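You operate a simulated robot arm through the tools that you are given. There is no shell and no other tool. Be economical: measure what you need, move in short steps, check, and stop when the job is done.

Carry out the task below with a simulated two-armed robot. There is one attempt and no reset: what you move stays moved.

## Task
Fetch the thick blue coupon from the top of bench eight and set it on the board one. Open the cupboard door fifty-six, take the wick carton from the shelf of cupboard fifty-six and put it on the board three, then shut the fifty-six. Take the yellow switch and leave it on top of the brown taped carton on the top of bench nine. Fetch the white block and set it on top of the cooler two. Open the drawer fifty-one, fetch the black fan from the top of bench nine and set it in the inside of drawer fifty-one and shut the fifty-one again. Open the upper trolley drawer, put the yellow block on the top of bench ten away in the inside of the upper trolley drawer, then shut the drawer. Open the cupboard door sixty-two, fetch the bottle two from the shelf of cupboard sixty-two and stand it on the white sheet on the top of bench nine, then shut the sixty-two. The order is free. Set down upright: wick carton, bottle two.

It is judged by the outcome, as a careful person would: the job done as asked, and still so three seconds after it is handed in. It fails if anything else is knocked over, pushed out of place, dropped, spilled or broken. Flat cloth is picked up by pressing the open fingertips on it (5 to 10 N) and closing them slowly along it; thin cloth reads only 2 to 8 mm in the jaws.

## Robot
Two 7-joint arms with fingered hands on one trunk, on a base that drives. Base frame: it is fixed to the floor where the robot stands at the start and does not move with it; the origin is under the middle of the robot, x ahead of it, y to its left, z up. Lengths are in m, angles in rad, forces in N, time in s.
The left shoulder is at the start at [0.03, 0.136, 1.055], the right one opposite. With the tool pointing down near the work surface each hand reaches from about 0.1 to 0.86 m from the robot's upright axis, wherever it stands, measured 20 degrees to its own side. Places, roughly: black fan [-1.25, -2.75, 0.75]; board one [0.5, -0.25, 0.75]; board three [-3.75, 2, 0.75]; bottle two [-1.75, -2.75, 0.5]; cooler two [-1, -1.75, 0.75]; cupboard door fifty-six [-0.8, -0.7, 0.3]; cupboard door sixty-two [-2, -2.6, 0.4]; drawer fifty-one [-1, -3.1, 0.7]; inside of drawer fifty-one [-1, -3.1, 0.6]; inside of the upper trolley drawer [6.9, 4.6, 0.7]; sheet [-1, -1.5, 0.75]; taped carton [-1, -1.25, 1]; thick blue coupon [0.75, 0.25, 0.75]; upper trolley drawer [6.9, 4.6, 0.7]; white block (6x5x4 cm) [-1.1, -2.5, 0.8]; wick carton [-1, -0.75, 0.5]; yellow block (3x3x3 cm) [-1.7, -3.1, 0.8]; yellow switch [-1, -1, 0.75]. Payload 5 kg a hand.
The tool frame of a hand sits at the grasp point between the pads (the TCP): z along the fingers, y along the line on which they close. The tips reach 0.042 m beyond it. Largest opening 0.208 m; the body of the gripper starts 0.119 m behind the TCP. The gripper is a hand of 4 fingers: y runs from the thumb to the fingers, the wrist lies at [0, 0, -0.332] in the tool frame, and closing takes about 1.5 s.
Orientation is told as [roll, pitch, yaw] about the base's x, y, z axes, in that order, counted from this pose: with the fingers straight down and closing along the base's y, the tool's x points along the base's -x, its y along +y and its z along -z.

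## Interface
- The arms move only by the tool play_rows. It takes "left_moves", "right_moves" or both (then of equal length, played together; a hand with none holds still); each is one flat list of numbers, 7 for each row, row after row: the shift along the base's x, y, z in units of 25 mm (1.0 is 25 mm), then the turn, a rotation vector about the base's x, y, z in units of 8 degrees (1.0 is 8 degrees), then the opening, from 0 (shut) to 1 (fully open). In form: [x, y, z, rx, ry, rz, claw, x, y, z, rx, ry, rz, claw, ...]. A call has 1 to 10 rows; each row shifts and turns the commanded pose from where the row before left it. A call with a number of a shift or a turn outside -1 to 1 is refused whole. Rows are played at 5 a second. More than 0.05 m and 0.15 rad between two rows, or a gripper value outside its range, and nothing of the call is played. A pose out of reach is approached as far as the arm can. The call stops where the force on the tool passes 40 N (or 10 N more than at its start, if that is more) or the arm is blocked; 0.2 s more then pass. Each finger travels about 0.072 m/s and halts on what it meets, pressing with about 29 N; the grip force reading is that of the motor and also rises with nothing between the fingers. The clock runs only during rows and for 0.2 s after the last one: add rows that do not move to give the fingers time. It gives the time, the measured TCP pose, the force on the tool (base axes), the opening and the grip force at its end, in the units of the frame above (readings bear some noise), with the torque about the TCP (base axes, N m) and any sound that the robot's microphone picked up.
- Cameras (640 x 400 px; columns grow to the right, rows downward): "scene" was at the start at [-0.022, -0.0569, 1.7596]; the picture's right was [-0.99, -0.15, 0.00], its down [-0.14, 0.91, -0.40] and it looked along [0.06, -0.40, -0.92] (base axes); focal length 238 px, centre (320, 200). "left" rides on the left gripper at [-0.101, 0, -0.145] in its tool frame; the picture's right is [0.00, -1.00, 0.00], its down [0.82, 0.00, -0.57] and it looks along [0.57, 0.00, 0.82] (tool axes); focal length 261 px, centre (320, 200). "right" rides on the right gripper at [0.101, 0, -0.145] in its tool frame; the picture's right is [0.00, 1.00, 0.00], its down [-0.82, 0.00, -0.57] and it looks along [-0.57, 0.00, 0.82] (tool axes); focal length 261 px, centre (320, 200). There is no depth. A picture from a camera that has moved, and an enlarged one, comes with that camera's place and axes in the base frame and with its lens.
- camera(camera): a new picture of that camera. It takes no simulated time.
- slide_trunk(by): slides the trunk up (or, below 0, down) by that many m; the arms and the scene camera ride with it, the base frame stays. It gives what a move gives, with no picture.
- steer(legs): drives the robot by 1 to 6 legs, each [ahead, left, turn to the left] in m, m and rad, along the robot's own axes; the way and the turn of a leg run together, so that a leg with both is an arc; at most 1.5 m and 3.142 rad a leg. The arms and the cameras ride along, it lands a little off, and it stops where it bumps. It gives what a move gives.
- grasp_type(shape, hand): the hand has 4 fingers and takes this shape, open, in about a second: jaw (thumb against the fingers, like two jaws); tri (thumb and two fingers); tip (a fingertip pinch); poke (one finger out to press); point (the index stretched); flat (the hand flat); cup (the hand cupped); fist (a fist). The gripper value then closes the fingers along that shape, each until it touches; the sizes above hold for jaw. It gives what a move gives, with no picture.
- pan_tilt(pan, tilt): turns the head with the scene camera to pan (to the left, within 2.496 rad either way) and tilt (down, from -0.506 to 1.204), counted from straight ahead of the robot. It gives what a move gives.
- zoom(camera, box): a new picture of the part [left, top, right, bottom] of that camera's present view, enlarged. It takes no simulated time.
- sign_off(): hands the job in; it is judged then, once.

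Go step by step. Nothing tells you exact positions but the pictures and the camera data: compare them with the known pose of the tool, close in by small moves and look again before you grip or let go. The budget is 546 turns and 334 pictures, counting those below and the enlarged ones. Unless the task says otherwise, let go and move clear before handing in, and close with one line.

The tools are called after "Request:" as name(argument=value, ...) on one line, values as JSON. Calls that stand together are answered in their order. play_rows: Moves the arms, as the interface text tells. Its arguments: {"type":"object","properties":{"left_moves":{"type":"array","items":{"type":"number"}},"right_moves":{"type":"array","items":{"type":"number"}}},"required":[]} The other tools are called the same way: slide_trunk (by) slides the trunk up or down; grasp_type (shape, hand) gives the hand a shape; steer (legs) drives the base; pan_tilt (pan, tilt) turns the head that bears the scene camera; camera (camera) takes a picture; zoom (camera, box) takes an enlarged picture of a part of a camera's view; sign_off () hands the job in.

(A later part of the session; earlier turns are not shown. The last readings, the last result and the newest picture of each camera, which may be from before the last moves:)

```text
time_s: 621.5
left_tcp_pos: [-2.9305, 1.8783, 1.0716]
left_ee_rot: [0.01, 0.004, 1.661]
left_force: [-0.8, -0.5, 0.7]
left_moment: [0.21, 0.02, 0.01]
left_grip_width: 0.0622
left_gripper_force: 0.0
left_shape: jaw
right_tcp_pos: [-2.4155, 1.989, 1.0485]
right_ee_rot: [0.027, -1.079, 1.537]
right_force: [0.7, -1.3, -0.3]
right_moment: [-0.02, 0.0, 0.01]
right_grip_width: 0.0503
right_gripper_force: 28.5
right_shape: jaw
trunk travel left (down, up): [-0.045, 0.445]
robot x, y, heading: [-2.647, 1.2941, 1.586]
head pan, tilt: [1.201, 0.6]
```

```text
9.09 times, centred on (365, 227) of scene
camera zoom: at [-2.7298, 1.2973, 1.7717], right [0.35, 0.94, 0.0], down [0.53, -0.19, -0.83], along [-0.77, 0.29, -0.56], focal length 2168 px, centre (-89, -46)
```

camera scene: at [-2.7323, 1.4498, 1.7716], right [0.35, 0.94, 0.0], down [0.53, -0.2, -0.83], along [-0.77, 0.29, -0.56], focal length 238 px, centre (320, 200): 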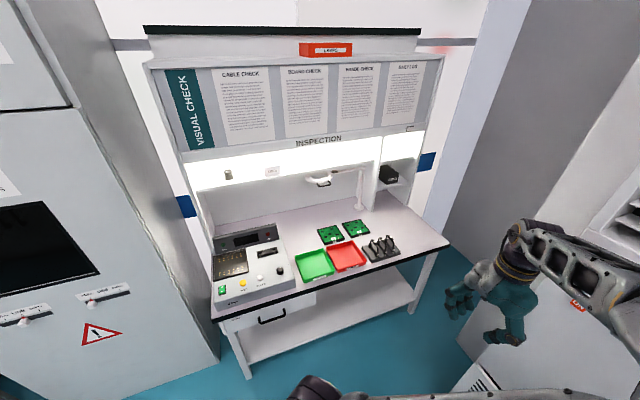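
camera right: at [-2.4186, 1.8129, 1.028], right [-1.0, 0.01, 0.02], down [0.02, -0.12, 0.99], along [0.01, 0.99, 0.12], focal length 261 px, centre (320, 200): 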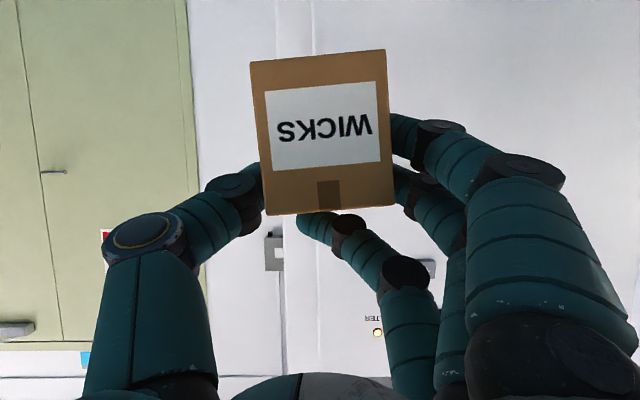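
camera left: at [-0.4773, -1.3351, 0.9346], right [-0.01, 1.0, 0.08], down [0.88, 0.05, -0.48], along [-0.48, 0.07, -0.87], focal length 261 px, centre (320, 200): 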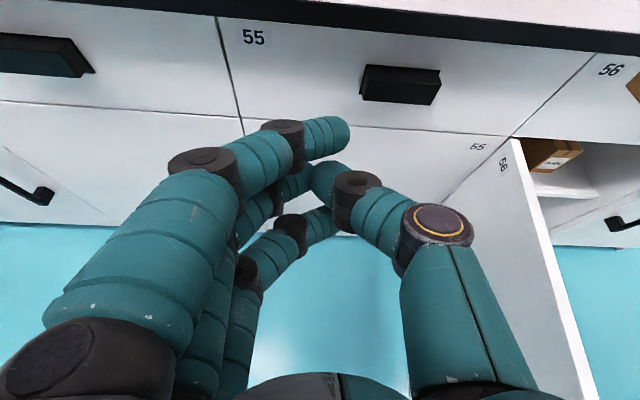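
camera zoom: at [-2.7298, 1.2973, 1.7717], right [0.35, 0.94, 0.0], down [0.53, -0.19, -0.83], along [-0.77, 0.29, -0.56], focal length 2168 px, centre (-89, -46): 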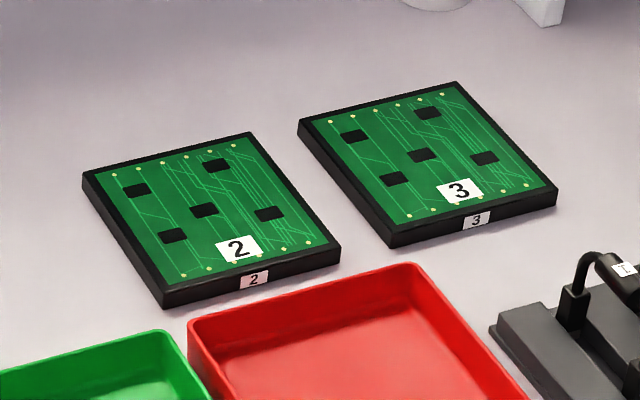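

Board 3 is the right-hand one, centred at about [-3.685, 2.045]. Turn to face the bench and move in front of it.

Request:
steer(legs=[[0, 0, 1.556], [0, -0.45, 0], [0.2, 0, 0]])

Request:
pan_tilt(pan=-0.2, tilt=0.8)

Request:
camera(camera="scene")

```text
time_s: 627.3
left_tcp_pos: [-3.2262, 1.2705, 1.0693]
left_ee_rot: [-0.004, 0.002, -3.061]
left_force: [-0.9, 0.2, 0.7]
left_moment: [0.08, 0.04, -0.01]
left_grip_width: 0.0624
left_gripper_force: 0.0
left_shape: jaw
right_tcp_pos: [-3.3313, 1.7764, 1.0573]
right_ee_rot: [0.01, -1.089, 3.132]
right_force: [0.0, -0.3, -1.4]
right_moment: [-0.04, -0.05, 0.03]
right_grip_width: 0.0498
right_gripper_force: 29.0
right_shape: jaw
trunk travel left (down, up): [-0.045, 0.445]
robot x, y, heading: [-2.6402, 1.5653, -3.139]
head pan, tilt: [1.201, 0.6]
stopped in leg 2: the robot was blocked; the commanded pose is now the measured one
```

```text
time_s: 628.8
left_tcp_pos: [-3.228, 1.2719, 1.0658]
left_ee_rot: [-0.007, 0.003, -3.065]
left_force: [-0.7, 0.2, 0.0]
left_moment: [-0.06, -0.1, 0.04]
left_grip_width: 0.0625
left_gripper_force: 0.0
left_shape: jaw
right_tcp_pos: [-3.333, 1.7781, 1.0562]
right_ee_rot: [0.003, -1.084, 3.132]
right_force: [-0.3, -0.5, -0.6]
right_moment: [-0.03, -0.01, -0.04]
right_grip_width: 0.0497
right_gripper_force: 28.6
right_shape: jaw
trunk travel left (down, up): [-0.045, 0.445]
robot x, y, heading: [-2.6387, 1.5665, -3.139]
head pan, tilt: [-0.201, 0.799]
```

```text
56 pictures are left
camera scene: at [-2.6916, 1.5543, 1.7549], right [0.2, 0.98, 0.02], down [0.7, -0.13, -0.7], along [-0.68, 0.15, -0.71], focal length 238 px, centre (320, 200)
```

scene: 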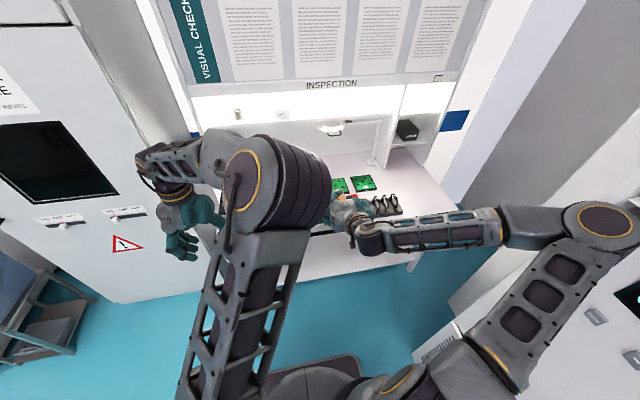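

The right elbow met the side partition. I'll step back left, move forward and turn slightly right so that the arm points diagonally at board three.

Request:
steer(legs=[[0, 0.1, 0], [0.33, 0, 0], [0, 0, -0.7]])

Request:
pan_tilt(pan=-0.1, tilt=0.9)

Request:
camera(camera="scene")

Request:
camera(camera="right")

```text
time_s: 633.6
left_tcp_pos: [-3.5995, 1.6372, 1.0722]
left_ee_rot: [0.013, 0.002, 2.513]
left_force: [0.7, 0.2, 0.6]
left_moment: [-0.07, 0.02, -0.03]
left_grip_width: 0.0625
left_gripper_force: 0.1
left_shape: jaw
right_tcp_pos: [-3.3484, 2.0905, 1.0479]
right_ee_rot: [0.05, -1.079, 2.382]
right_force: [0.3, 0.5, -2.3]
right_moment: [-0.05, 0.0, 0.04]
right_grip_width: 0.0497
right_gripper_force: 28.7
right_shape: jaw
trunk travel left (down, up): [-0.045, 0.445]
robot x, y, heading: [-2.9757, 1.4651, 2.432]
head pan, tilt: [-0.201, 0.799]
```

```text
time_s: 634.3
left_tcp_pos: [-3.5995, 1.637, 1.0718]
left_ee_rot: [0.012, 0.003, 2.514]
left_force: [-0.1, 0.0, 0.1]
left_moment: [0.01, 0.03, 0.04]
left_grip_width: 0.0624
left_gripper_force: 0.0
left_shape: jaw
right_tcp_pos: [-3.3487, 2.0903, 1.0478]
right_ee_rot: [0.05, -1.08, 2.384]
right_force: [0.4, 0.2, -1.1]
right_moment: [-0.01, -0.02, 0.04]
right_grip_width: 0.0497
right_gripper_force: 28.8
right_shape: jaw
trunk travel left (down, up): [-0.045, 0.445]
robot x, y, heading: [-2.9708, 1.4682, 2.434]
head pan, tilt: [-0.099, 0.901]
```

```text
55 pictures are left
camera scene: at [-3.0035, 1.5044, 1.7469], right [0.72, 0.69, 0.0], down [0.54, -0.56, -0.62], along [-0.43, 0.45, -0.78], focal length 238 px, centre (320, 200)
```

scene: 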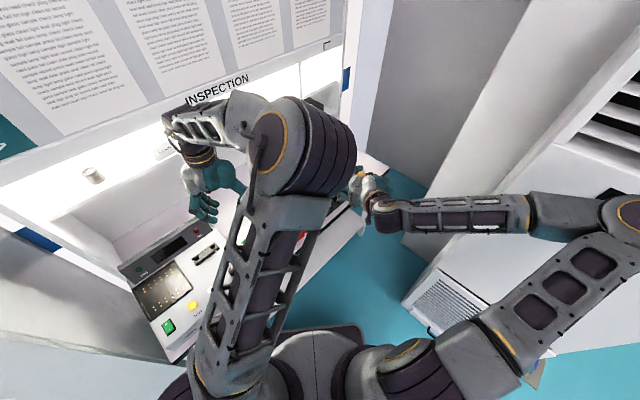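

```text
54 pictures are left
camera right: at [-3.2174, 1.9741, 1.0278], right [-0.66, -0.75, 0.03], down [0.11, -0.06, 0.99], along [-0.75, 0.66, 0.12], focal length 261 px, centre (320, 200)
```

right: 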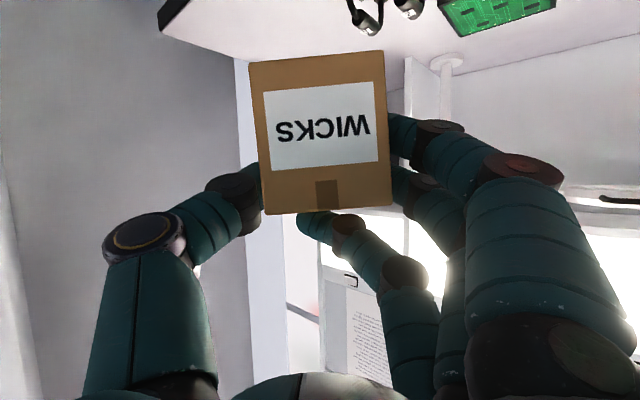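

Board three's centre is confirmed at [-3.69, 2.04]. Move the carton over it.

Request:
play_rows(right_moves=[-0.97, -0.14, 0, 0, 0, 0, 0.25, -0.97, -0.14, 0, 0, 0, 0, 0.25, -0.97, -0.14, 0, 0, 0, 0, 0.25, -0.97, -0.14, 0, 0, 0, 0, 0.25, -0.97, -0.14, 0, 0, 0, 0, 0.25, -0.97, -0.14, 0, 0, 0, 0, 0.25, -0.97, -0.14, 0, 0, 0, 0, 0.25, -0.97, -0.14, 0, 0, 0, 0, 0.25, -0.97, -0.14, 0, 0, 0, 0, 0.25, -0.97, -0.14, 0, 0, 0, 0, 0.25])

Request:
play_rows(right_moves=[-0.97, -0.14, 0, 0, 0, 0, 0.25, -0.97, -0.14, 0, 0, 0, 0, 0.25, -0.97, -0.14, 0, 0, 0, 0, 0.25, -0.97, -0.14, 0, 0, 0, 0, 0.25, 0, 0, -1, 0, 0, 0, 0.25, 0, 0, -1, 0, 0, 0, 0.25])

Request:
camera(camera="right")

```text
time_s: 636.5
left_tcp_pos: [-3.6003, 1.6352, 1.0714]
left_ee_rot: [0.01, 0.002, 2.514]
left_force: [0.1, -0.2, 0.9]
left_moment: [0.05, -0.08, -0.01]
left_grip_width: 0.0623
left_gripper_force: 0.1
left_shape: jaw
right_tcp_pos: [-3.5924, 2.0542, 1.05]
right_ee_rot: [0.048, -1.081, 2.383]
right_force: [0.1, 0.1, -1.9]
right_moment: [-0.01, 0.03, 0.01]
right_grip_width: 0.0495
right_gripper_force: 29.3
right_shape: jaw
trunk travel left (down, up): [-0.045, 0.445]
robot x, y, heading: [-2.9742, 1.4686, 2.434]
head pan, tilt: [-0.099, 0.901]
```

```text
time_s: 637.9
left_tcp_pos: [-3.5992, 1.6367, 1.0716]
left_ee_rot: [0.01, 0.003, 2.512]
left_force: [0.3, 0.3, -0.2]
left_moment: [0.01, -0.07, -0.01]
left_grip_width: 0.0625
left_gripper_force: 0.1
left_shape: jaw
right_tcp_pos: [-3.6893, 2.0418, 0.9969]
right_ee_rot: [0.049, -1.079, 2.383]
right_force: [-0.6, -0.3, -1.9]
right_moment: [-0.07, -0.06, -0.04]
right_grip_width: 0.05
right_gripper_force: 29.4
right_shape: jaw
trunk travel left (down, up): [-0.045, 0.445]
robot x, y, heading: [-2.9745, 1.467, 2.435]
head pan, tilt: [-0.099, 0.901]
```

```text
53 pictures are left
camera right: at [-3.5572, 1.9254, 0.9768], right [-0.66, -0.75, 0.03], down [0.11, -0.06, 0.99], along [-0.75, 0.66, 0.12], focal length 261 px, centre (320, 200)
```

right: 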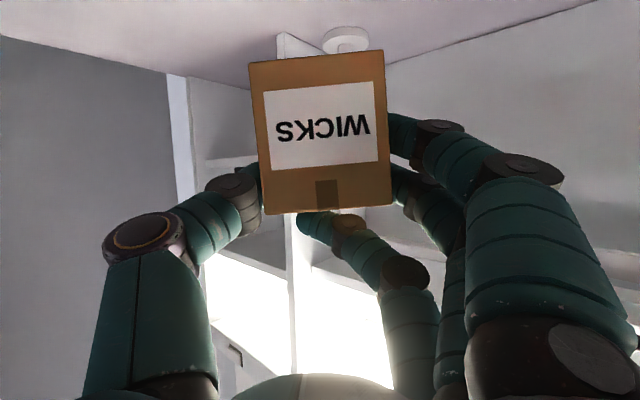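

Request:
play_rows(right_moves=[0, 0, -0.8, 0, 0, 0, 0.25, 0, 0, -0.8, 0, 0, 0, 0.25, 0, 0, -0.8, 0, 0, 0, 0.25, 0, 0, -0.4, 0, 0, 0, 0.25, 0, 0, -0.25, 0, 0, 0, 0.25, 0, 0, -0.2, 0, 0, 0, 0.25, 0, 0, -0.2, 0, 0, 0, 0.25, 0, 0, -0.2, 0, 0, 0, 0.25, 0, 0, -0.2, 0, 0, 0, 0.25])

Request:
camera(camera="right")

```text
time_s: 639.9
left_tcp_pos: [-3.5998, 1.6367, 1.0711]
left_ee_rot: [0.011, 0.004, 2.512]
left_force: [0.2, 0.5, -1.0]
left_moment: [-0.05, 0.01, 0.02]
left_grip_width: 0.0625
left_gripper_force: 0.0
left_shape: jaw
right_tcp_pos: [-3.689, 2.0421, 0.9013]
right_ee_rot: [0.049, -1.08, 2.382]
right_force: [-1.1, -0.3, -0.8]
right_moment: [0.0, -0.06, -0.01]
right_grip_width: 0.0496
right_gripper_force: 28.4
right_shape: jaw
trunk travel left (down, up): [-0.045, 0.445]
robot x, y, heading: [-2.9721, 1.4688, 2.435]
head pan, tilt: [-0.099, 0.901]
```

```text
52 pictures are left
camera right: at [-3.5566, 1.9254, 0.8812], right [-0.66, -0.75, 0.03], down [0.11, -0.06, 0.99], along [-0.75, 0.66, 0.12], focal length 261 px, centre (320, 200)
```

right: 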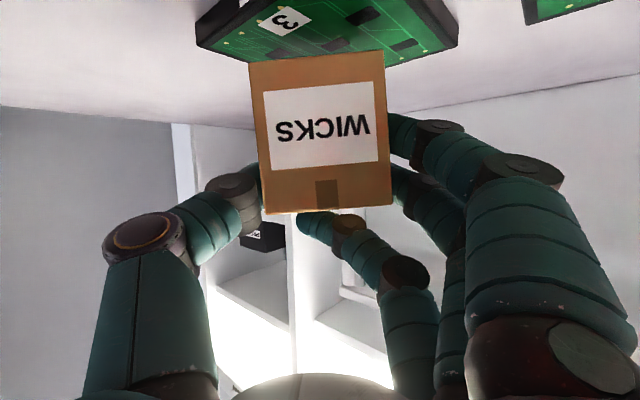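

The board top appears near z ≈ 0.795 with its centre around [-3.705, 2.05]. Small shift, then lower until contact.

Request:
play_rows(right_moves=[-0.6, 0.3, 0, 0, 0, 0, 0.25, 0, 0, -0.25, 0, 0, 0, 0.25, 0, 0, -0.2, 0, 0, 0, 0.25, 0, 0, -0.2, 0, 0, 0, 0.25, 0, 0, -0.15, 0, 0, 0, 0.25, 0, 0, -0.15, 0, 0, 0, 0.25, 0, 0, -0.15, 0, 0, 0, 0.25, 0, 0, -0.15, 0, 0, 0, 0.25, 0, 0, -0.15, 0, 0, 0, 0.25, 0, 0, -0.15, 0, 0, 0, 0.25])

Request:
camera(camera="right")

```text
time_s: 642.1
left_tcp_pos: [-3.5976, 1.6354, 1.0727]
left_ee_rot: [0.011, -0.002, 2.512]
left_force: [1.4, -0.2, -0.2]
left_moment: [0.04, 0.05, -0.02]
left_grip_width: 0.0625
left_gripper_force: 0.0
left_shape: jaw
right_tcp_pos: [-3.7038, 2.0504, 0.8699]
right_ee_rot: [0.049, -1.09, 2.377]
right_force: [4.2, 6.5, 38.0]
right_moment: [0.25, 0.79, -0.28]
right_grip_width: 0.0509
right_gripper_force: 29.0
right_shape: jaw
trunk travel left (down, up): [-0.045, 0.445]
robot x, y, heading: [-2.9744, 1.4641, 2.438]
head pan, tilt: [-0.099, 0.901]
```

```text
51 pictures are left
camera right: at [-3.5714, 1.9342, 0.848], right [-0.66, -0.75, 0.03], down [0.11, -0.06, 0.99], along [-0.74, 0.66, 0.13], focal length 261 px, centre (320, 200)
```

right: 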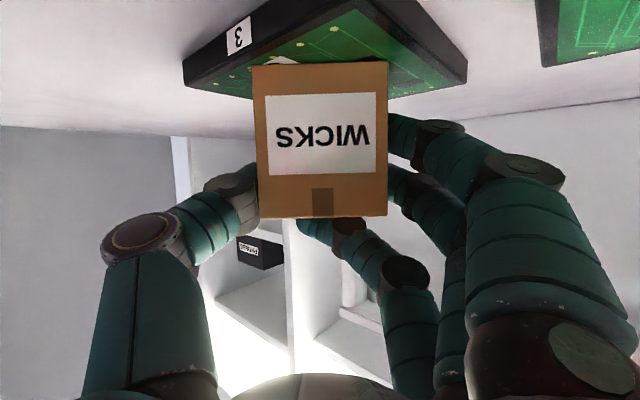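

Contact: the carton has levelled on the board. Release and retreat along the hand's axis.

Request:
play_rows(right_moves=[0, 0, 0.1, 0, 0, 0, 0.25, 0, 0, 0, 0, 0, 0, 0.38, 0, 0, 0, 0, 0, 0, 0.48, 0, 0, 0, 0, 0, 0, 0.5, 0.5, -0.44, 0.1, 0, 0, 0, 0.5, 0.7, -0.62, 0.2, 0, 0, 0, 0.5, 0.7, -0.62, 0.2, 0, 0, 0, 0.5, 0.7, -0.62, 0.3, 0, 0, 0, 0.5, 0.7, -0.62, 0.3, 0, 0, 0, 0.5, 0.7, -0.62, 0.3, 0, 0, 0, 0.5])

Request:
camera(camera="right")

```text
time_s: 644.3
left_tcp_pos: [-3.598, 1.6357, 1.0712]
left_ee_rot: [0.01, 0.001, 2.513]
left_force: [0.6, -0.7, 0.4]
left_moment: [0.0, 0.06, 0.03]
left_grip_width: 0.0625
left_gripper_force: 0.1
left_shape: jaw
right_tcp_pos: [-3.6044, 1.9586, 0.9024]
right_ee_rot: [0.051, -1.082, 2.381]
right_force: [-0.1, 0.0, 0.0]
right_moment: [0.0, -0.07, 0.01]
right_grip_width: 0.1042
right_gripper_force: 0.1
right_shape: jaw
trunk travel left (down, up): [-0.045, 0.445]
robot x, y, heading: [-2.9734, 1.4665, 2.434]
head pan, tilt: [-0.099, 0.901]
```

```text
50 pictures are left
camera right: at [-3.4714, 1.8432, 0.8813], right [-0.66, -0.75, 0.03], down [0.11, -0.06, 0.99], along [-0.75, 0.66, 0.12], focal length 261 px, centre (320, 200)
```

right: 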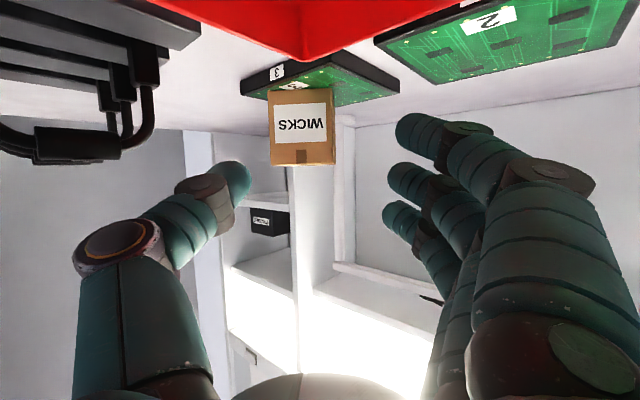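

The wick carton stands upright on board three. Raise and fold the right hand, then head back for the yellow block.

Request:
play_rows(right_moves=[0.3, -0.26, 1, 0, 0, 0, 0.5, 0.3, -0.26, 1, 0, 0, 0, 0.5, 0, 0, 1, -0.64, -0.73, 0, 0.4, 0, 0, 1, -0.64, -0.73, 0, 0.4, 0, 0, 1, -0.64, -0.73, 0, 0.4, 0, 0, 1, -0.64, -0.73, 0, 0.4, 0.3, -0.26, 0.5, -0.64, -0.73, 0, 0.4, 0.3, -0.26, 0, -0.64, -0.73, 0, 0.4, 0.3, -0.26, 0, -0.64, -0.73, 0, 0.4, 0.3, -0.26, 0, -0.64, -0.73, 0, 0.4])

Request:
steer(legs=[[-0.35, 0, 0], [0, 0, 2.28], [0, 0, 1.571]])

Request:
pan_tilt(pan=0.0, tilt=0.6)

Request:
camera(camera="scene")

```text
time_s: 646.5
left_tcp_pos: [-3.5998, 1.6377, 1.0708]
left_ee_rot: [0.01, 0.005, 2.514]
left_force: [0.1, 0.1, -0.4]
left_moment: [-0.04, -0.11, -0.01]
left_grip_width: 0.0624
left_gripper_force: 0.1
left_shape: jaw
right_tcp_pos: [-3.5584, 1.9211, 1.063]
right_ee_rot: [0.016, 0.006, 2.405]
right_force: [-0.3, -0.1, -0.3]
right_moment: [-0.05, -0.08, 0.0]
right_grip_width: 0.0838
right_gripper_force: 0.0
right_shape: jaw
trunk travel left (down, up): [-0.045, 0.445]
robot x, y, heading: [-2.9734, 1.4676, 2.438]
head pan, tilt: [-0.099, 0.901]
```

```text
time_s: 658.0
left_tcp_pos: [-2.1227, 1.5174, 1.0706]
left_ee_rot: [0.01, 0.002, 0.07]
left_force: [0.6, -0.5, -0.5]
left_moment: [0.0, -0.01, -0.01]
left_grip_width: 0.0624
left_gripper_force: 0.0
left_shape: jaw
right_tcp_pos: [-1.9717, 1.2718, 1.064]
right_ee_rot: [0.013, 0.004, -0.039]
right_force: [-0.1, 0.0, -1.0]
right_moment: [0.02, 0.0, 0.02]
right_grip_width: 0.0839
right_gripper_force: 0.0
right_shape: jaw
trunk travel left (down, up): [-0.045, 0.445]
robot x, y, heading: [-2.7113, 1.2443, -0.004]
head pan, tilt: [-0.099, 0.901]
```

```text
time_s: 658.8
left_tcp_pos: [-2.1213, 1.5178, 1.0705]
left_ee_rot: [0.011, 0.003, 0.071]
left_force: [0.7, 0.1, -0.1]
left_moment: [-0.01, 0.03, 0.01]
left_grip_width: 0.0625
left_gripper_force: 0.0
left_shape: jaw
right_tcp_pos: [-1.971, 1.2715, 1.0631]
right_ee_rot: [0.015, 0.005, -0.041]
right_force: [0.2, -0.2, 0.9]
right_moment: [-0.01, -0.03, 0.03]
right_grip_width: 0.0839
right_gripper_force: 0.1
right_shape: jaw
trunk travel left (down, up): [-0.045, 0.445]
robot x, y, heading: [-2.712, 1.2418, -0.009]
head pan, tilt: [0.0, 0.6]
```

```text
49 pictures are left
camera scene: at [-2.6534, 1.2451, 1.7716], right [-0.01, -1.0, 0.0], down [-0.57, 0.0, -0.82], along [0.82, -0.01, -0.57], focal length 238 px, centre (320, 200)
```

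scene: 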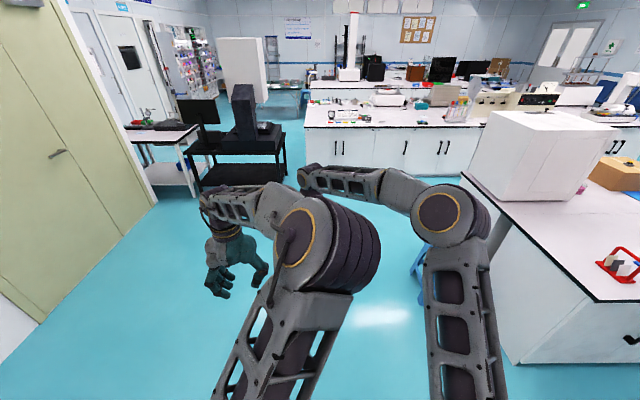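

Plan: pick the yellow block with the left hand, shut door 56 with the right, then go on to the trolley. Driving down the corridor to bench ten's end.

Request:
steer(legs=[[0.03, 0, -1.565], [1.5, 0, 0], [1.5, 0, 0], [1.45, 0, 0], [0, 0, 1.571]])

Request:
pan_tilt(pan=-0.1, tilt=0.8)

Request:
camera(camera="scene")

```text
time_s: 687.6
left_tcp_pos: [-1.9918, -2.8982, 1.0707]
left_ee_rot: [0.011, 0.003, 0.137]
left_force: [0.0, 0.2, 0.4]
left_moment: [-0.06, 0.01, -0.03]
left_grip_width: 0.0623
left_gripper_force: 0.0
left_shape: jaw
right_tcp_pos: [-1.8241, -3.1325, 1.0642]
right_ee_rot: [0.014, 0.004, 0.026]
right_force: [0.5, -0.8, -0.4]
right_moment: [-0.03, -0.02, -0.01]
right_grip_width: 0.0836
right_gripper_force: 0.1
right_shape: jaw
trunk travel left (down, up): [-0.045, 0.445]
robot x, y, heading: [-2.5616, -3.2088, 0.062]
head pan, tilt: [0.0, 0.6]
```

```text
time_s: 688.3
left_tcp_pos: [-1.9896, -2.8982, 1.0706]
left_ee_rot: [0.012, 0.004, 0.135]
left_force: [0.3, -1.2, 0.2]
left_moment: [0.0, 0.0, -0.01]
left_grip_width: 0.0625
left_gripper_force: 0.0
left_shape: jaw
right_tcp_pos: [-1.8236, -3.1324, 1.0637]
right_ee_rot: [0.015, 0.006, 0.025]
right_force: [-0.9, -0.4, -0.8]
right_moment: [-0.01, 0.0, 0.02]
right_grip_width: 0.0839
right_gripper_force: 0.1
right_shape: jaw
trunk travel left (down, up): [-0.045, 0.445]
robot x, y, heading: [-2.5643, -3.2122, 0.06]
head pan, tilt: [-0.099, 0.799]
```

```text
48 pictures are left
camera scene: at [-2.5105, -3.2127, 1.7548], right [-0.04, -1.0, 0.0], down [-0.72, 0.03, -0.7], along [0.7, -0.03, -0.72], focal length 238 px, centre (320, 200)
```

scene: 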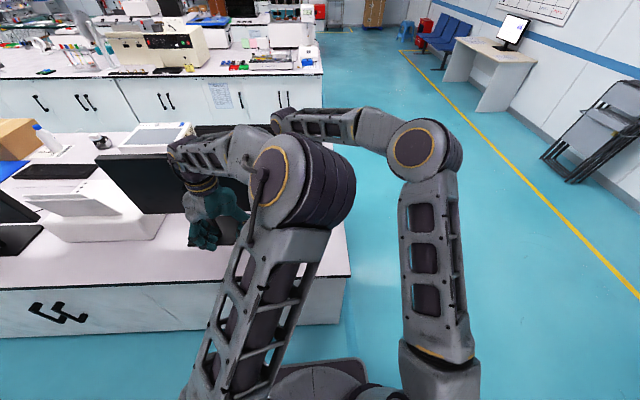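

Request:
steer(legs=[[0, -0.17, -0.06]])

Request:
play_rows(right_moves=[-1, -0.5, 0.5, 0, 0, 0, 0.4, -1, -0.5, 0.5, 0, 0, 0, 0.4, -1, -0.5, 0.5, 0, 0, 0, 0.4, -1, -0.5, 0.5, 0, 0, 0, 0.4, -1, -0.5, 0, 0, 0, 0, 0.4, -1, -0.5, 0, 0, 0, 0, 0.4, -1, -0.5, 0, 0, 0, 0, 0.4, -1, -0.5, 0, 0, 0, 0, 0.4])

Request:
play_rows(left_moves=[0.5, -0.6, 0, 0, 0, -0.5, 0.35, 0.8, -0.4, 0, 0, 0, -0.5, 0.35, 0.8, -0.3, 0, 0, 0, 0, 0.35, 0.8, -0.3, 0, 0, 0, 0, 0.35, 0.8, 0, 0, 0, 0, 0, 0.35, 0.8, 0, 0, 0, 0, 0, 0.35, 0.8, 0, 0, 0, 0, 0, 0.35, 0.8, 0, 0, 0, 0, 0, 0.35, 0.8, 0, 0, 0, 0, 0, 0.35, 0.8, 0, 0, 0, 0, 0, 0.35])

Request:
camera(camera="left")

```text
time_s: 689.8
left_tcp_pos: [-1.9683, -3.1062, 1.0716]
left_ee_rot: [0.013, 0.004, 0.073]
left_force: [0.1, -3.0, 0.1]
left_moment: [0.2, 0.0, 0.02]
left_grip_width: 0.0621
left_gripper_force: 0.1
left_shape: jaw
right_tcp_pos: [-1.8158, -3.3515, 1.0635]
right_ee_rot: [0.016, 0.005, -0.039]
right_force: [0.5, -2.0, 0.7]
right_moment: [0.26, 0.05, -0.03]
right_grip_width: 0.0837
right_gripper_force: 0.1
right_shape: jaw
trunk travel left (down, up): [-0.045, 0.445]
robot x, y, heading: [-2.5601, -3.3803, -0.004]
head pan, tilt: [-0.099, 0.799]
```

```text
time_s: 691.6
left_tcp_pos: [-1.9684, -3.1049, 1.0731]
left_ee_rot: [0.011, 0.002, 0.071]
left_force: [-0.5, 0.6, 0.2]
left_moment: [0.06, -0.03, 0.01]
left_grip_width: 0.0624
left_gripper_force: 0.0
left_shape: jaw
right_tcp_pos: [-2.018, -3.4496, 1.1148]
right_ee_rot: [0.013, 0.005, -0.035]
right_force: [-0.4, 0.0, 0.5]
right_moment: [0.0, -0.06, 0.05]
right_grip_width: 0.0838
right_gripper_force: 0.0
right_shape: jaw
trunk travel left (down, up): [-0.045, 0.445]
robot x, y, heading: [-2.5539, -3.3788, 0.0]
head pan, tilt: [-0.099, 0.799]
```

```text
time_s: 693.8
left_tcp_pos: [-1.8661, -3.1461, 1.0711]
left_ee_rot: [0.01, 0.003, -0.065]
left_force: [-1.0, -0.8, 0.0]
left_moment: [0.02, -0.03, -0.01]
left_grip_width: 0.0722
left_gripper_force: 0.2
left_shape: jaw
left hand out of reach, approached as far as the arm can: row 6, 7, 8, 9, 10
right_tcp_pos: [-2.015, -3.4494, 1.1136]
right_ee_rot: [0.013, 0.004, -0.04]
right_force: [-0.1, -0.9, 0.2]
right_moment: [0.02, 0.03, 0.01]
right_grip_width: 0.0839
right_gripper_force: 0.0
right_shape: jaw
trunk travel left (down, up): [-0.045, 0.445]
robot x, y, heading: [-2.553, -3.3793, -0.002]
head pan, tilt: [-0.099, 0.799]
```

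```text
47 pictures are left
camera left: at [-1.7642, -3.1527, 1.2151], right [-0.06, -1.0, -0.01], down [-0.82, 0.04, 0.57], along [-0.57, 0.04, -0.82], focal length 261 px, centre (320, 200)
```

left: 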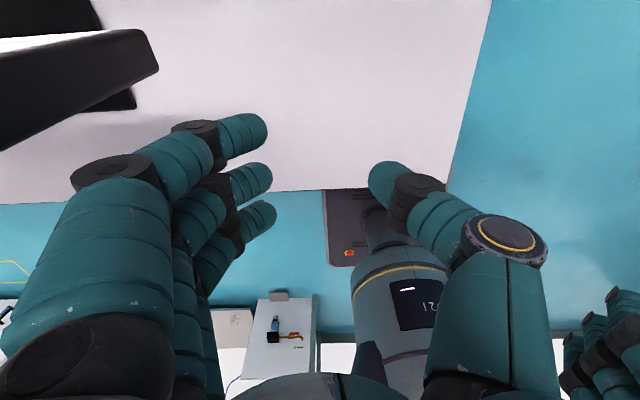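

The monitor's edge is close on the left, so I'll turn the left hand 90° (closing along x), step the base forward and come down on the block from there.

Request:
play_rows(left_moves=[0, 0, 0, 0, 0, -1, 0.35, 0, 0, 0, 0, 0, -1, 0.35, 0, 0, 0, 0, 0, -1, 0.35, 0, 0, 0, 0, 0, -1, 0.35, 0, 0, 0, 0, 0, -1, 0.35, 0, 0, 0, 0, 0, -1, 0.35, 0, 0, 0, 0, 0, -1, 0.35, 0, 0, 0, 0, 0, -1, 0.35, 0, 0, 0, 0, 0, -1, 0.35, 0, 0, 0, 0, 0, -1, 0.35])

Request:
steer(legs=[[0.13, 0, 0]])

Request:
camera(camera="left")

```text
time_s: 696.0
left_tcp_pos: [-1.8663, -3.1452, 1.0712]
left_ee_rot: [0.009, 0.002, -1.463]
left_force: [0.2, 0.0, -0.2]
left_moment: [0.0, 0.01, -0.02]
left_grip_width: 0.0724
left_gripper_force: 0.0
left_shape: jaw
right_tcp_pos: [-2.0157, -3.4502, 1.1154]
right_ee_rot: [0.014, 0.005, -0.038]
right_force: [0.8, 0.1, -0.5]
right_moment: [-0.02, 0.0, -0.03]
right_grip_width: 0.0836
right_gripper_force: 0.0
right_shape: jaw
trunk travel left (down, up): [-0.045, 0.445]
robot x, y, heading: [-2.5561, -3.3796, -0.008]
head pan, tilt: [-0.099, 0.799]
```

```text
time_s: 697.3
left_tcp_pos: [-1.7335, -3.1449, 1.0713]
left_ee_rot: [0.009, 0.004, -1.463]
left_force: [1.1, 0.2, -0.6]
left_moment: [-0.03, 0.24, 0.06]
left_grip_width: 0.0725
left_gripper_force: 0.3
left_shape: jaw
right_tcp_pos: [-1.8826, -3.4503, 1.1125]
right_ee_rot: [0.014, 0.007, -0.037]
right_force: [1.7, -1.5, -0.6]
right_moment: [0.05, 0.24, -0.01]
right_grip_width: 0.0838
right_gripper_force: 0.0
right_shape: jaw
trunk travel left (down, up): [-0.045, 0.445]
robot x, y, heading: [-2.4272, -3.385, 0.001]
head pan, tilt: [-0.099, 0.799]
```

```text
46 pictures are left
camera left: at [-1.7227, -3.246, 1.2139], right [-0.99, -0.11, -0.01], down [-0.1, 0.81, 0.57], along [-0.06, 0.57, -0.82], focal length 261 px, centre (320, 200)
```

left: 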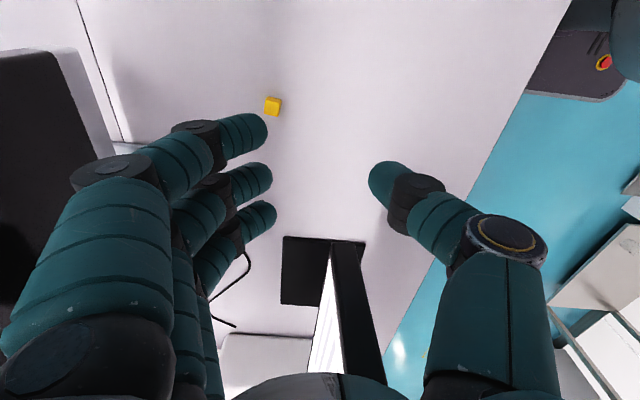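

Request:
play_rows(left_moves=[0.7, 0.14, 0, 0, 0, 0, 0.35, 0.7, 0.14, 0, 0, 0, 0, 0.35, 0.7, 0.14, 0, 0, 0, 0, 0.35, 0.7, 0.14, -0.5, 0, 0, 0, 0.35, 0, 0, -1, 0, 0, 0, 0.35, 0, 0, -1, 0, 0, 0, 0.35, 0, 0, -1, 0, 0, 0, 0.35, 0, 0, -1, 0, 0, 0, 0.35, 0, 0, -1, 0, 0, 0, 0.35])

Request:
camera(camera="left")

```text
time_s: 699.3
left_tcp_pos: [-1.7256, -3.1645, 1.0324]
left_ee_rot: [0.014, 0.005, -1.467]
left_force: [0.7, -1.3, -0.4]
left_moment: [0.17, 0.11, 0.04]
left_grip_width: 0.0725
left_gripper_force: 0.0
left_shape: jaw
left hand out of reach, approached as far as the arm can: row 1, 2, 3, 4, 6, 7, 8, 9
right_tcp_pos: [-1.8839, -3.4521, 1.1132]
right_ee_rot: [0.015, 0.006, -0.038]
right_force: [-0.3, -0.9, -0.1]
right_moment: [0.08, 0.06, 0.01]
right_grip_width: 0.0836
right_gripper_force: 0.0
right_shape: jaw
trunk travel left (down, up): [-0.045, 0.445]
robot x, y, heading: [-2.4251, -3.3826, -0.001]
head pan, tilt: [-0.099, 0.799]
```

```text
45 pictures are left
camera left: at [-1.7155, -3.2648, 1.1768], right [-0.99, -0.11, -0.01], down [-0.1, 0.81, 0.57], along [-0.05, 0.57, -0.82], focal length 261 px, centre (320, 200)
```

left: 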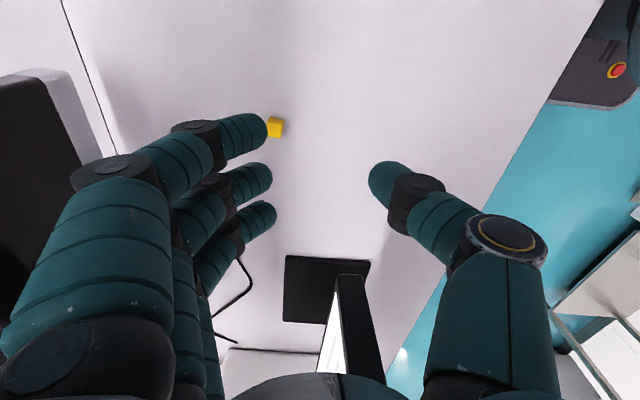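

The left arm is again in its restrictive elbow-in posture. I'll reset it by moving the hand across to the right, as in the starting pose, after moving the right hand away.

Request:
play_rows(right_moves=[-0.5, -1, 0, 0, 0, 0, 0.4, -0.5, -1, 0, 0, 0, 0, 0.4, -0.5, -1, 0, 0, 0, 0, 0.4, -0.5, -1, 0, 0, 0, 0, 0.4, 0, -1, 0, 0, 0, 0, 0.4, 0, -1, 0, 0, 0, 0, 0.4, 0, -1, 0, 0, 0, 0, 0.4, 0, -1, 0, 0, 0, 0, 0.4, 0, -1, 0, 0, 0, 0, 0.4, 0, -1, 0, 0, 0, 0, 0.4])

Request:
play_rows(left_moves=[-0.3, -0.7, 0.5, 0, 0, 1, 0.35, -0.3, -0.7, 0.5, 0, 0, 1, 0.35, -0.3, -1, 0, 0, 0, 1, 0.35, -0.3, -1, 0, 0, 0, 1, 0.35, -0.3, -1, 0, 0, 0, 1, 0.35, -0.3, -1, 0, 0, 0, 1, 0.35, -0.3, -1, 0, 0, 0, 1, 0.35, -0.3, -1, 0, 0, 0, 1, 0.35, -0.3, -1, 0, 0, 0, 1, 0.35, -0.3, -1, 0, 0, 0, 1, 0.35])

Request:
play_rows(left_moves=[-1, -1, 0, 0, 0, 0.5, 0.35, -1, -1, 0, 0, 0, 0, 0.35, -1, -1, 0, 0, 0, 0, 0.35, -1, -1, 0, 0, 0, 0, 0.35, -1, 0, 0, 0, 0, 0, 0.35, -1, 0, 0, 0, 0, 0, 0.35])

Request:
camera(camera="scene")

```text
time_s: 701.5
left_tcp_pos: [-1.726, -3.164, 1.0335]
left_ee_rot: [0.012, 0.003, -1.464]
left_force: [-1.0, -0.2, -0.2]
left_moment: [0.04, -0.03, 0.01]
left_grip_width: 0.0722
left_gripper_force: 0.1
left_shape: jaw
right_tcp_pos: [-1.9356, -3.7007, 1.1136]
right_ee_rot: [0.013, 0.005, -0.035]
right_force: [0.0, -0.4, 0.2]
right_moment: [0.03, -0.02, 0.0]
right_grip_width: 0.0835
right_gripper_force: 0.1
right_shape: jaw
trunk travel left (down, up): [-0.045, 0.445]
robot x, y, heading: [-2.4241, -3.3804, -0.0]
head pan, tilt: [-0.099, 0.799]
```

```text
time_s: 703.7
left_tcp_pos: [-1.8003, -3.3981, 1.0602]
left_ee_rot: [0.012, 0.002, -0.064]
left_force: [0.2, -0.1, -0.4]
left_moment: [0.06, -0.03, -0.02]
left_grip_width: 0.0725
left_gripper_force: 0.1
left_shape: jaw
right_tcp_pos: [-1.9358, -3.7016, 1.1142]
right_ee_rot: [0.013, 0.005, -0.038]
right_force: [0.8, -0.9, 0.4]
right_moment: [0.06, -0.04, 0.0]
right_grip_width: 0.0836
right_gripper_force: 0.1
right_shape: jaw
trunk travel left (down, up): [-0.045, 0.445]
robot x, y, heading: [-2.4233, -3.3817, -0.001]
head pan, tilt: [-0.099, 0.799]
```

```text
time_s: 705.3
left_tcp_pos: [-1.9327, -3.4658, 1.0467]
left_ee_rot: [0.02, 0.023, 0.073]
left_force: [0.3, -1.0, -0.5]
left_moment: [0.02, 0.02, 0.01]
left_grip_width: 0.0724
left_gripper_force: 0.0
left_shape: jaw
right_tcp_pos: [-1.9344, -3.7009, 1.1134]
right_ee_rot: [0.013, 0.005, -0.036]
right_force: [-0.1, -0.4, 0.0]
right_moment: [0.02, 0.01, -0.01]
right_grip_width: 0.0836
right_gripper_force: 0.1
right_shape: jaw
trunk travel left (down, up): [-0.045, 0.445]
robot x, y, heading: [-2.4246, -3.3788, 0.003]
head pan, tilt: [-0.099, 0.799]
stopped in row 6 (left hand): the arm was blocked; the commanded pose is now the measured one
```

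```text
44 pictures are left
camera scene: at [-2.375, -3.3872, 1.7547], right [-0.1, -0.99, 0.0], down [-0.71, 0.07, -0.7], along [0.69, -0.07, -0.72], focal length 238 px, centre (320, 200)
```

scene: 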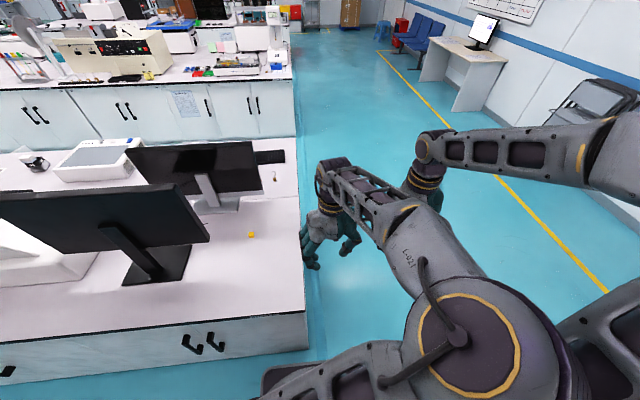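

Request:
play_rows(left_moves=[0, 0.7, 1, 0, 0, -0.1, 0.35, 0, 0.7, 1, 0, 0, -0.1, 0.35, 0, 0.7, 1, 0, 0, -0.1, 0.35, 0, 0.7, 1, 0, 0, -0.1, 0.35, 0, 0.7, 1, 0, 0, -0.1, 0.35, 0, 0.7, 1, 0, 0, 0, 0.35, 0, 0.7, 1, 0, 0, 0, 0.35, 0, 0.7, 1, 0, 0, 0, 0.35, 0, 0.7, 1, 0, 0, 0, 0.35, 0, 0.7, 1, 0, 0, 0, 0.35])

Request:
play_rows(left_moves=[0, 0.7, 1, 0, 0, 0, 0.35, 0, 0.7, 1, 0, 0, 0, 0.35, 0, 0.7, 1, 0, 0, 0, 0.35, 0, 0.7, 1, 0, 0, 0, 0.35, 0, 0.7, 1, 0, 0, 0, 0.35, 0, 0.8, -1, 0, 0, 0, 0.35, 0.2, 0.8, -1, 0, 0, 0, 0.35, 0.2, 0.8, -1, 0, 0, 0, 0.35, 0.2, 0, -1, 0, 0, 0, 0.35, 0.2, 0, -1, 0, 0, 0, 0.35])

Request:
camera(camera="scene")

```text
time_s: 707.5
left_tcp_pos: [-1.9335, -3.2897, 1.2974]
left_ee_rot: [0.02, 0.026, 0.002]
left_force: [-0.5, 0.6, 0.2]
left_moment: [-0.07, -0.04, -0.03]
left_grip_width: 0.0725
left_gripper_force: 0.1
left_shape: jaw
right_tcp_pos: [-1.9353, -3.6988, 1.1147]
right_ee_rot: [0.014, 0.006, -0.035]
right_force: [0.5, 0.7, -0.2]
right_moment: [-0.08, 0.0, -0.02]
right_grip_width: 0.0838
right_gripper_force: 0.0
right_shape: jaw
trunk travel left (down, up): [-0.045, 0.445]
robot x, y, heading: [-2.4247, -3.3798, -0.006]
head pan, tilt: [-0.099, 0.799]
```

```text
time_s: 709.7
left_tcp_pos: [-1.9135, -3.1438, 1.2943]
left_ee_rot: [0.02, 0.025, 0.003]
left_force: [0.5, -0.4, -0.5]
left_moment: [-0.01, 0.06, -0.02]
left_grip_width: 0.0726
left_gripper_force: 0.1
left_shape: jaw
right_tcp_pos: [-1.9339, -3.7007, 1.1139]
right_ee_rot: [0.013, 0.005, -0.035]
right_force: [0.0, 0.4, -0.6]
right_moment: [-0.05, 0.05, -0.02]
right_grip_width: 0.0837
right_gripper_force: 0.1
right_shape: jaw
trunk travel left (down, up): [-0.045, 0.445]
robot x, y, heading: [-2.4234, -3.3795, 0.001]
head pan, tilt: [-0.099, 0.799]
```

```text
43 pictures are left
camera scene: at [-2.3746, -3.3862, 1.7547], right [-0.1, -0.99, 0.0], down [-0.71, 0.07, -0.7], along [0.69, -0.07, -0.72], focal length 238 px, centre (320, 200)
```

scene: 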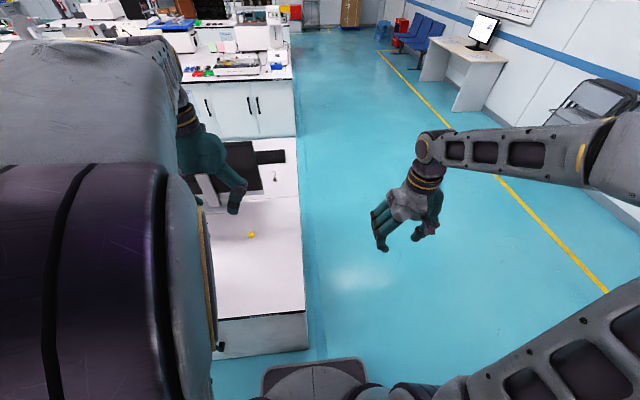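

The elbow is now out to the left. Move over the block, turning the hand, then descend.

Request:
play_rows(left_moves=[1, 0, 0, 0, 0, -1, 0.35, 1, 0, 0, 0, 0, -1, 0.35, 1, 0, 0, 0, 0, -1, 0.35, 1, 0, 0, 0, 0, -1, 0.35, 1, 0, 0, 0, 0, -1, 0.35, 1, 0, 0, 0, 0, -1, 0.35, 1, 0, 0, 0, 0, -1, 0.35, 1, 0, -0.5, 0, 0, -1, 0.35, 1, 0, -0.5, 0, 0, -1, 0.35, 1, 0.4, -0.5, 0, 0, -1, 0.35])

Request:
play_rows(left_moves=[0, 0, -1, 0, 0, 0, 0.35, 0, 0, -1, 0, 0, 0, 0.35, 0, 0, -1, 0, 0, 0, 0.35, 0, 0, -1, 0, 0, 0, 0.35, 0, 0, -1, 0, 0, 0, 0.35, 0, 0, -1, 0, 0, 0, 0.35, 0, 0, -1, 0, 0, 0, 0.35, 0, 0, -1, 0, 0, 0, 0.35, 0, 0, -1, 0, 0, 0, 0.35, 0, 0, -1, 0, 0, 0, 0.35])

Request:
camera(camera="left")

```text
time_s: 711.9
left_tcp_pos: [-1.7135, -3.1446, 1.2881]
left_ee_rot: [0.026, 0.022, -1.162]
left_force: [0.1, 1.2, -0.4]
left_moment: [-0.05, 0.0, 0.01]
left_grip_width: 0.0727
left_gripper_force: 0.0
left_shape: jaw
left hand out of reach, approached as far as the arm can: row 8, 9, 10
right_tcp_pos: [-1.9343, -3.7001, 1.1139]
right_ee_rot: [0.014, 0.006, -0.037]
right_force: [-0.9, 0.9, 0.7]
right_moment: [-0.04, 0.01, -0.05]
right_grip_width: 0.0835
right_gripper_force: 0.1
right_shape: jaw
trunk travel left (down, up): [-0.045, 0.445]
robot x, y, heading: [-2.4253, -3.3843, -0.003]
head pan, tilt: [-0.099, 0.799]
```

```text
time_s: 714.1
left_tcp_pos: [-1.7098, -3.1539, 1.0955]
left_ee_rot: [0.033, 0.023, -1.162]
left_force: [-0.5, 0.0, -0.2]
left_moment: [-0.03, -0.04, 0.02]
left_grip_width: 0.0726
left_gripper_force: 0.0
left_shape: jaw
left hand out of reach, approached as far as the arm can: row 8, 9, 10
right_tcp_pos: [-1.9342, -3.6993, 1.1145]
right_ee_rot: [0.014, 0.005, -0.034]
right_force: [-0.8, 0.8, 0.8]
right_moment: [-0.06, -0.02, 0.02]
right_grip_width: 0.0836
right_gripper_force: 0.1
right_shape: jaw
trunk travel left (down, up): [-0.045, 0.445]
robot x, y, heading: [-2.4244, -3.3826, 0.0]
head pan, tilt: [-0.099, 0.799]
```

```text
42 pictures are left
camera left: at [-1.6717, -3.2506, 1.2376], right [-0.92, -0.4, -0.03], down [-0.34, 0.73, 0.59], along [-0.21, 0.55, -0.81], focal length 261 px, centre (320, 200)
```

left: 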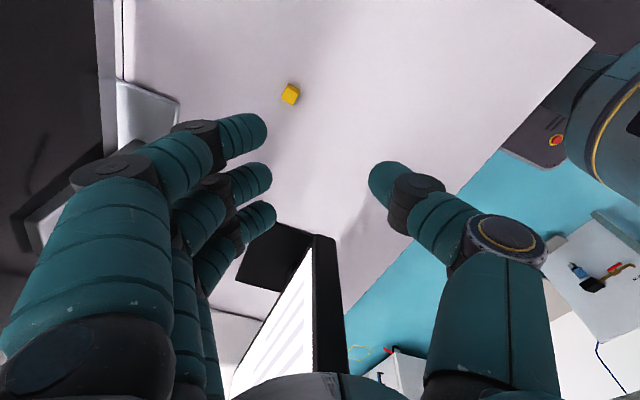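

The left arm remains limited there, so I'll leave the block for the right hand later and first go shut door 56.

Request:
steer(legs=[[-0.12, 0, 0], [0, -0.72, 0], [1.3, 0, 0], [1.34, 0, 0], [0, 0, 3.14]])

Request:
play_rows(left_moves=[0.5, 0, 0, 0, 0, 1, 0.3, 0.5, 0, 0, 0, 0, 1, 0.3, 0.5, 0, 0, 0, 0, 1, 0.3, 0.5, 0, 0, 0, 0, 1, 0.3, 0.5, 0, 0, 0, 0, 1, 0.3, 0.5, 0, 0, 0, 0, 1, 0.3, 0.5, 0, 0, 0, 0, 1, 0.3, 0.5, 0, 0, 0, 0, 1, 0.3, 0.5, 0, 0, 0, 0, 0.3, 0.3])

Request:
steer(legs=[[0, -1.4, 0], [0, -1.33, 0]])

Request:
camera(camera="scene")

```text
time_s: 738.6
left_tcp_pos: [-0.6401, -4.3408, 1.0959]
left_ee_rot: [0.03, 0.024, 1.943]
left_force: [-0.1, 0.0, 0.3]
left_moment: [-0.02, -0.01, 0.01]
left_grip_width: 0.0729
left_gripper_force: 0.0
left_shape: jaw
right_tcp_pos: [-0.3952, -3.8018, 1.113]
right_ee_rot: [0.013, 0.006, 3.068]
right_force: [-0.2, 0.1, -0.7]
right_moment: [-0.02, 0.0, -0.01]
right_grip_width: 0.0835
right_gripper_force: 0.1
right_shape: jaw
trunk travel left (down, up): [-0.045, 0.445]
robot x, y, heading: [0.081, -4.1426, 3.106]
head pan, tilt: [-0.099, 0.799]
```

```text
time_s: 740.6
left_tcp_pos: [-0.5263, -4.3397, 1.0953]
left_ee_rot: [0.03, 0.025, 3.106]
left_force: [0.4, -0.3, 0.9]
left_moment: [0.01, 0.04, 0.04]
left_grip_width: 0.063
left_gripper_force: 0.0
left_shape: jaw
right_tcp_pos: [-0.3964, -3.8024, 1.1142]
right_ee_rot: [0.013, 0.004, 3.068]
right_force: [0.5, -0.9, -0.3]
right_moment: [-0.03, 0.02, -0.03]
right_grip_width: 0.0836
right_gripper_force: 0.2
right_shape: jaw
trunk travel left (down, up): [-0.045, 0.445]
robot x, y, heading: [0.0849, -4.1376, 3.102]
head pan, tilt: [-0.099, 0.799]
```

```text
time_s: 750.7
left_tcp_pos: [-0.4583, -2.346, 1.0962]
left_ee_rot: [0.036, 0.024, 3.085]
left_force: [-1.2, 3.5, -0.4]
left_moment: [-0.56, -0.06, -0.02]
left_grip_width: 0.0623
left_gripper_force: 0.0
left_shape: jaw
right_tcp_pos: [-0.3165, -1.808, 1.1125]
right_ee_rot: [0.017, 0.004, 3.05]
right_force: [-0.3, 3.4, -0.7]
right_moment: [-0.52, 0.0, 0.01]
right_grip_width: 0.0833
right_gripper_force: 0.0
right_shape: jaw
trunk travel left (down, up): [-0.045, 0.445]
robot x, y, heading: [0.1565, -2.1596, 3.088]
head pan, tilt: [-0.099, 0.799]
stopped in leg 2: the robot was blocked; the commanded pose is now the measured one
```

```text
41 pictures are left
camera scene: at [0.1037, -2.1391, 1.7545], right [0.16, 0.99, 0.0], down [0.71, -0.12, -0.7], along [-0.69, 0.11, -0.72], focal length 238 px, centre (320, 200)
```

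scene: 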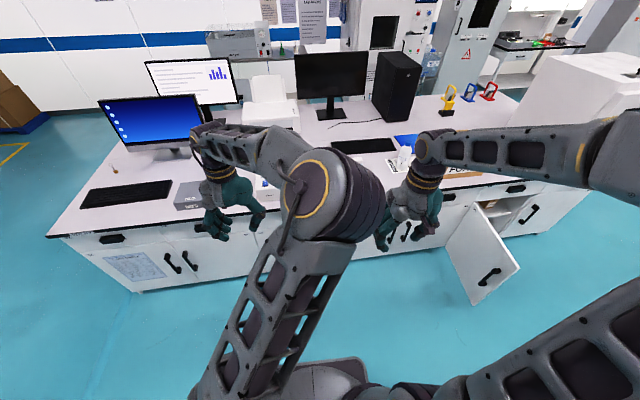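

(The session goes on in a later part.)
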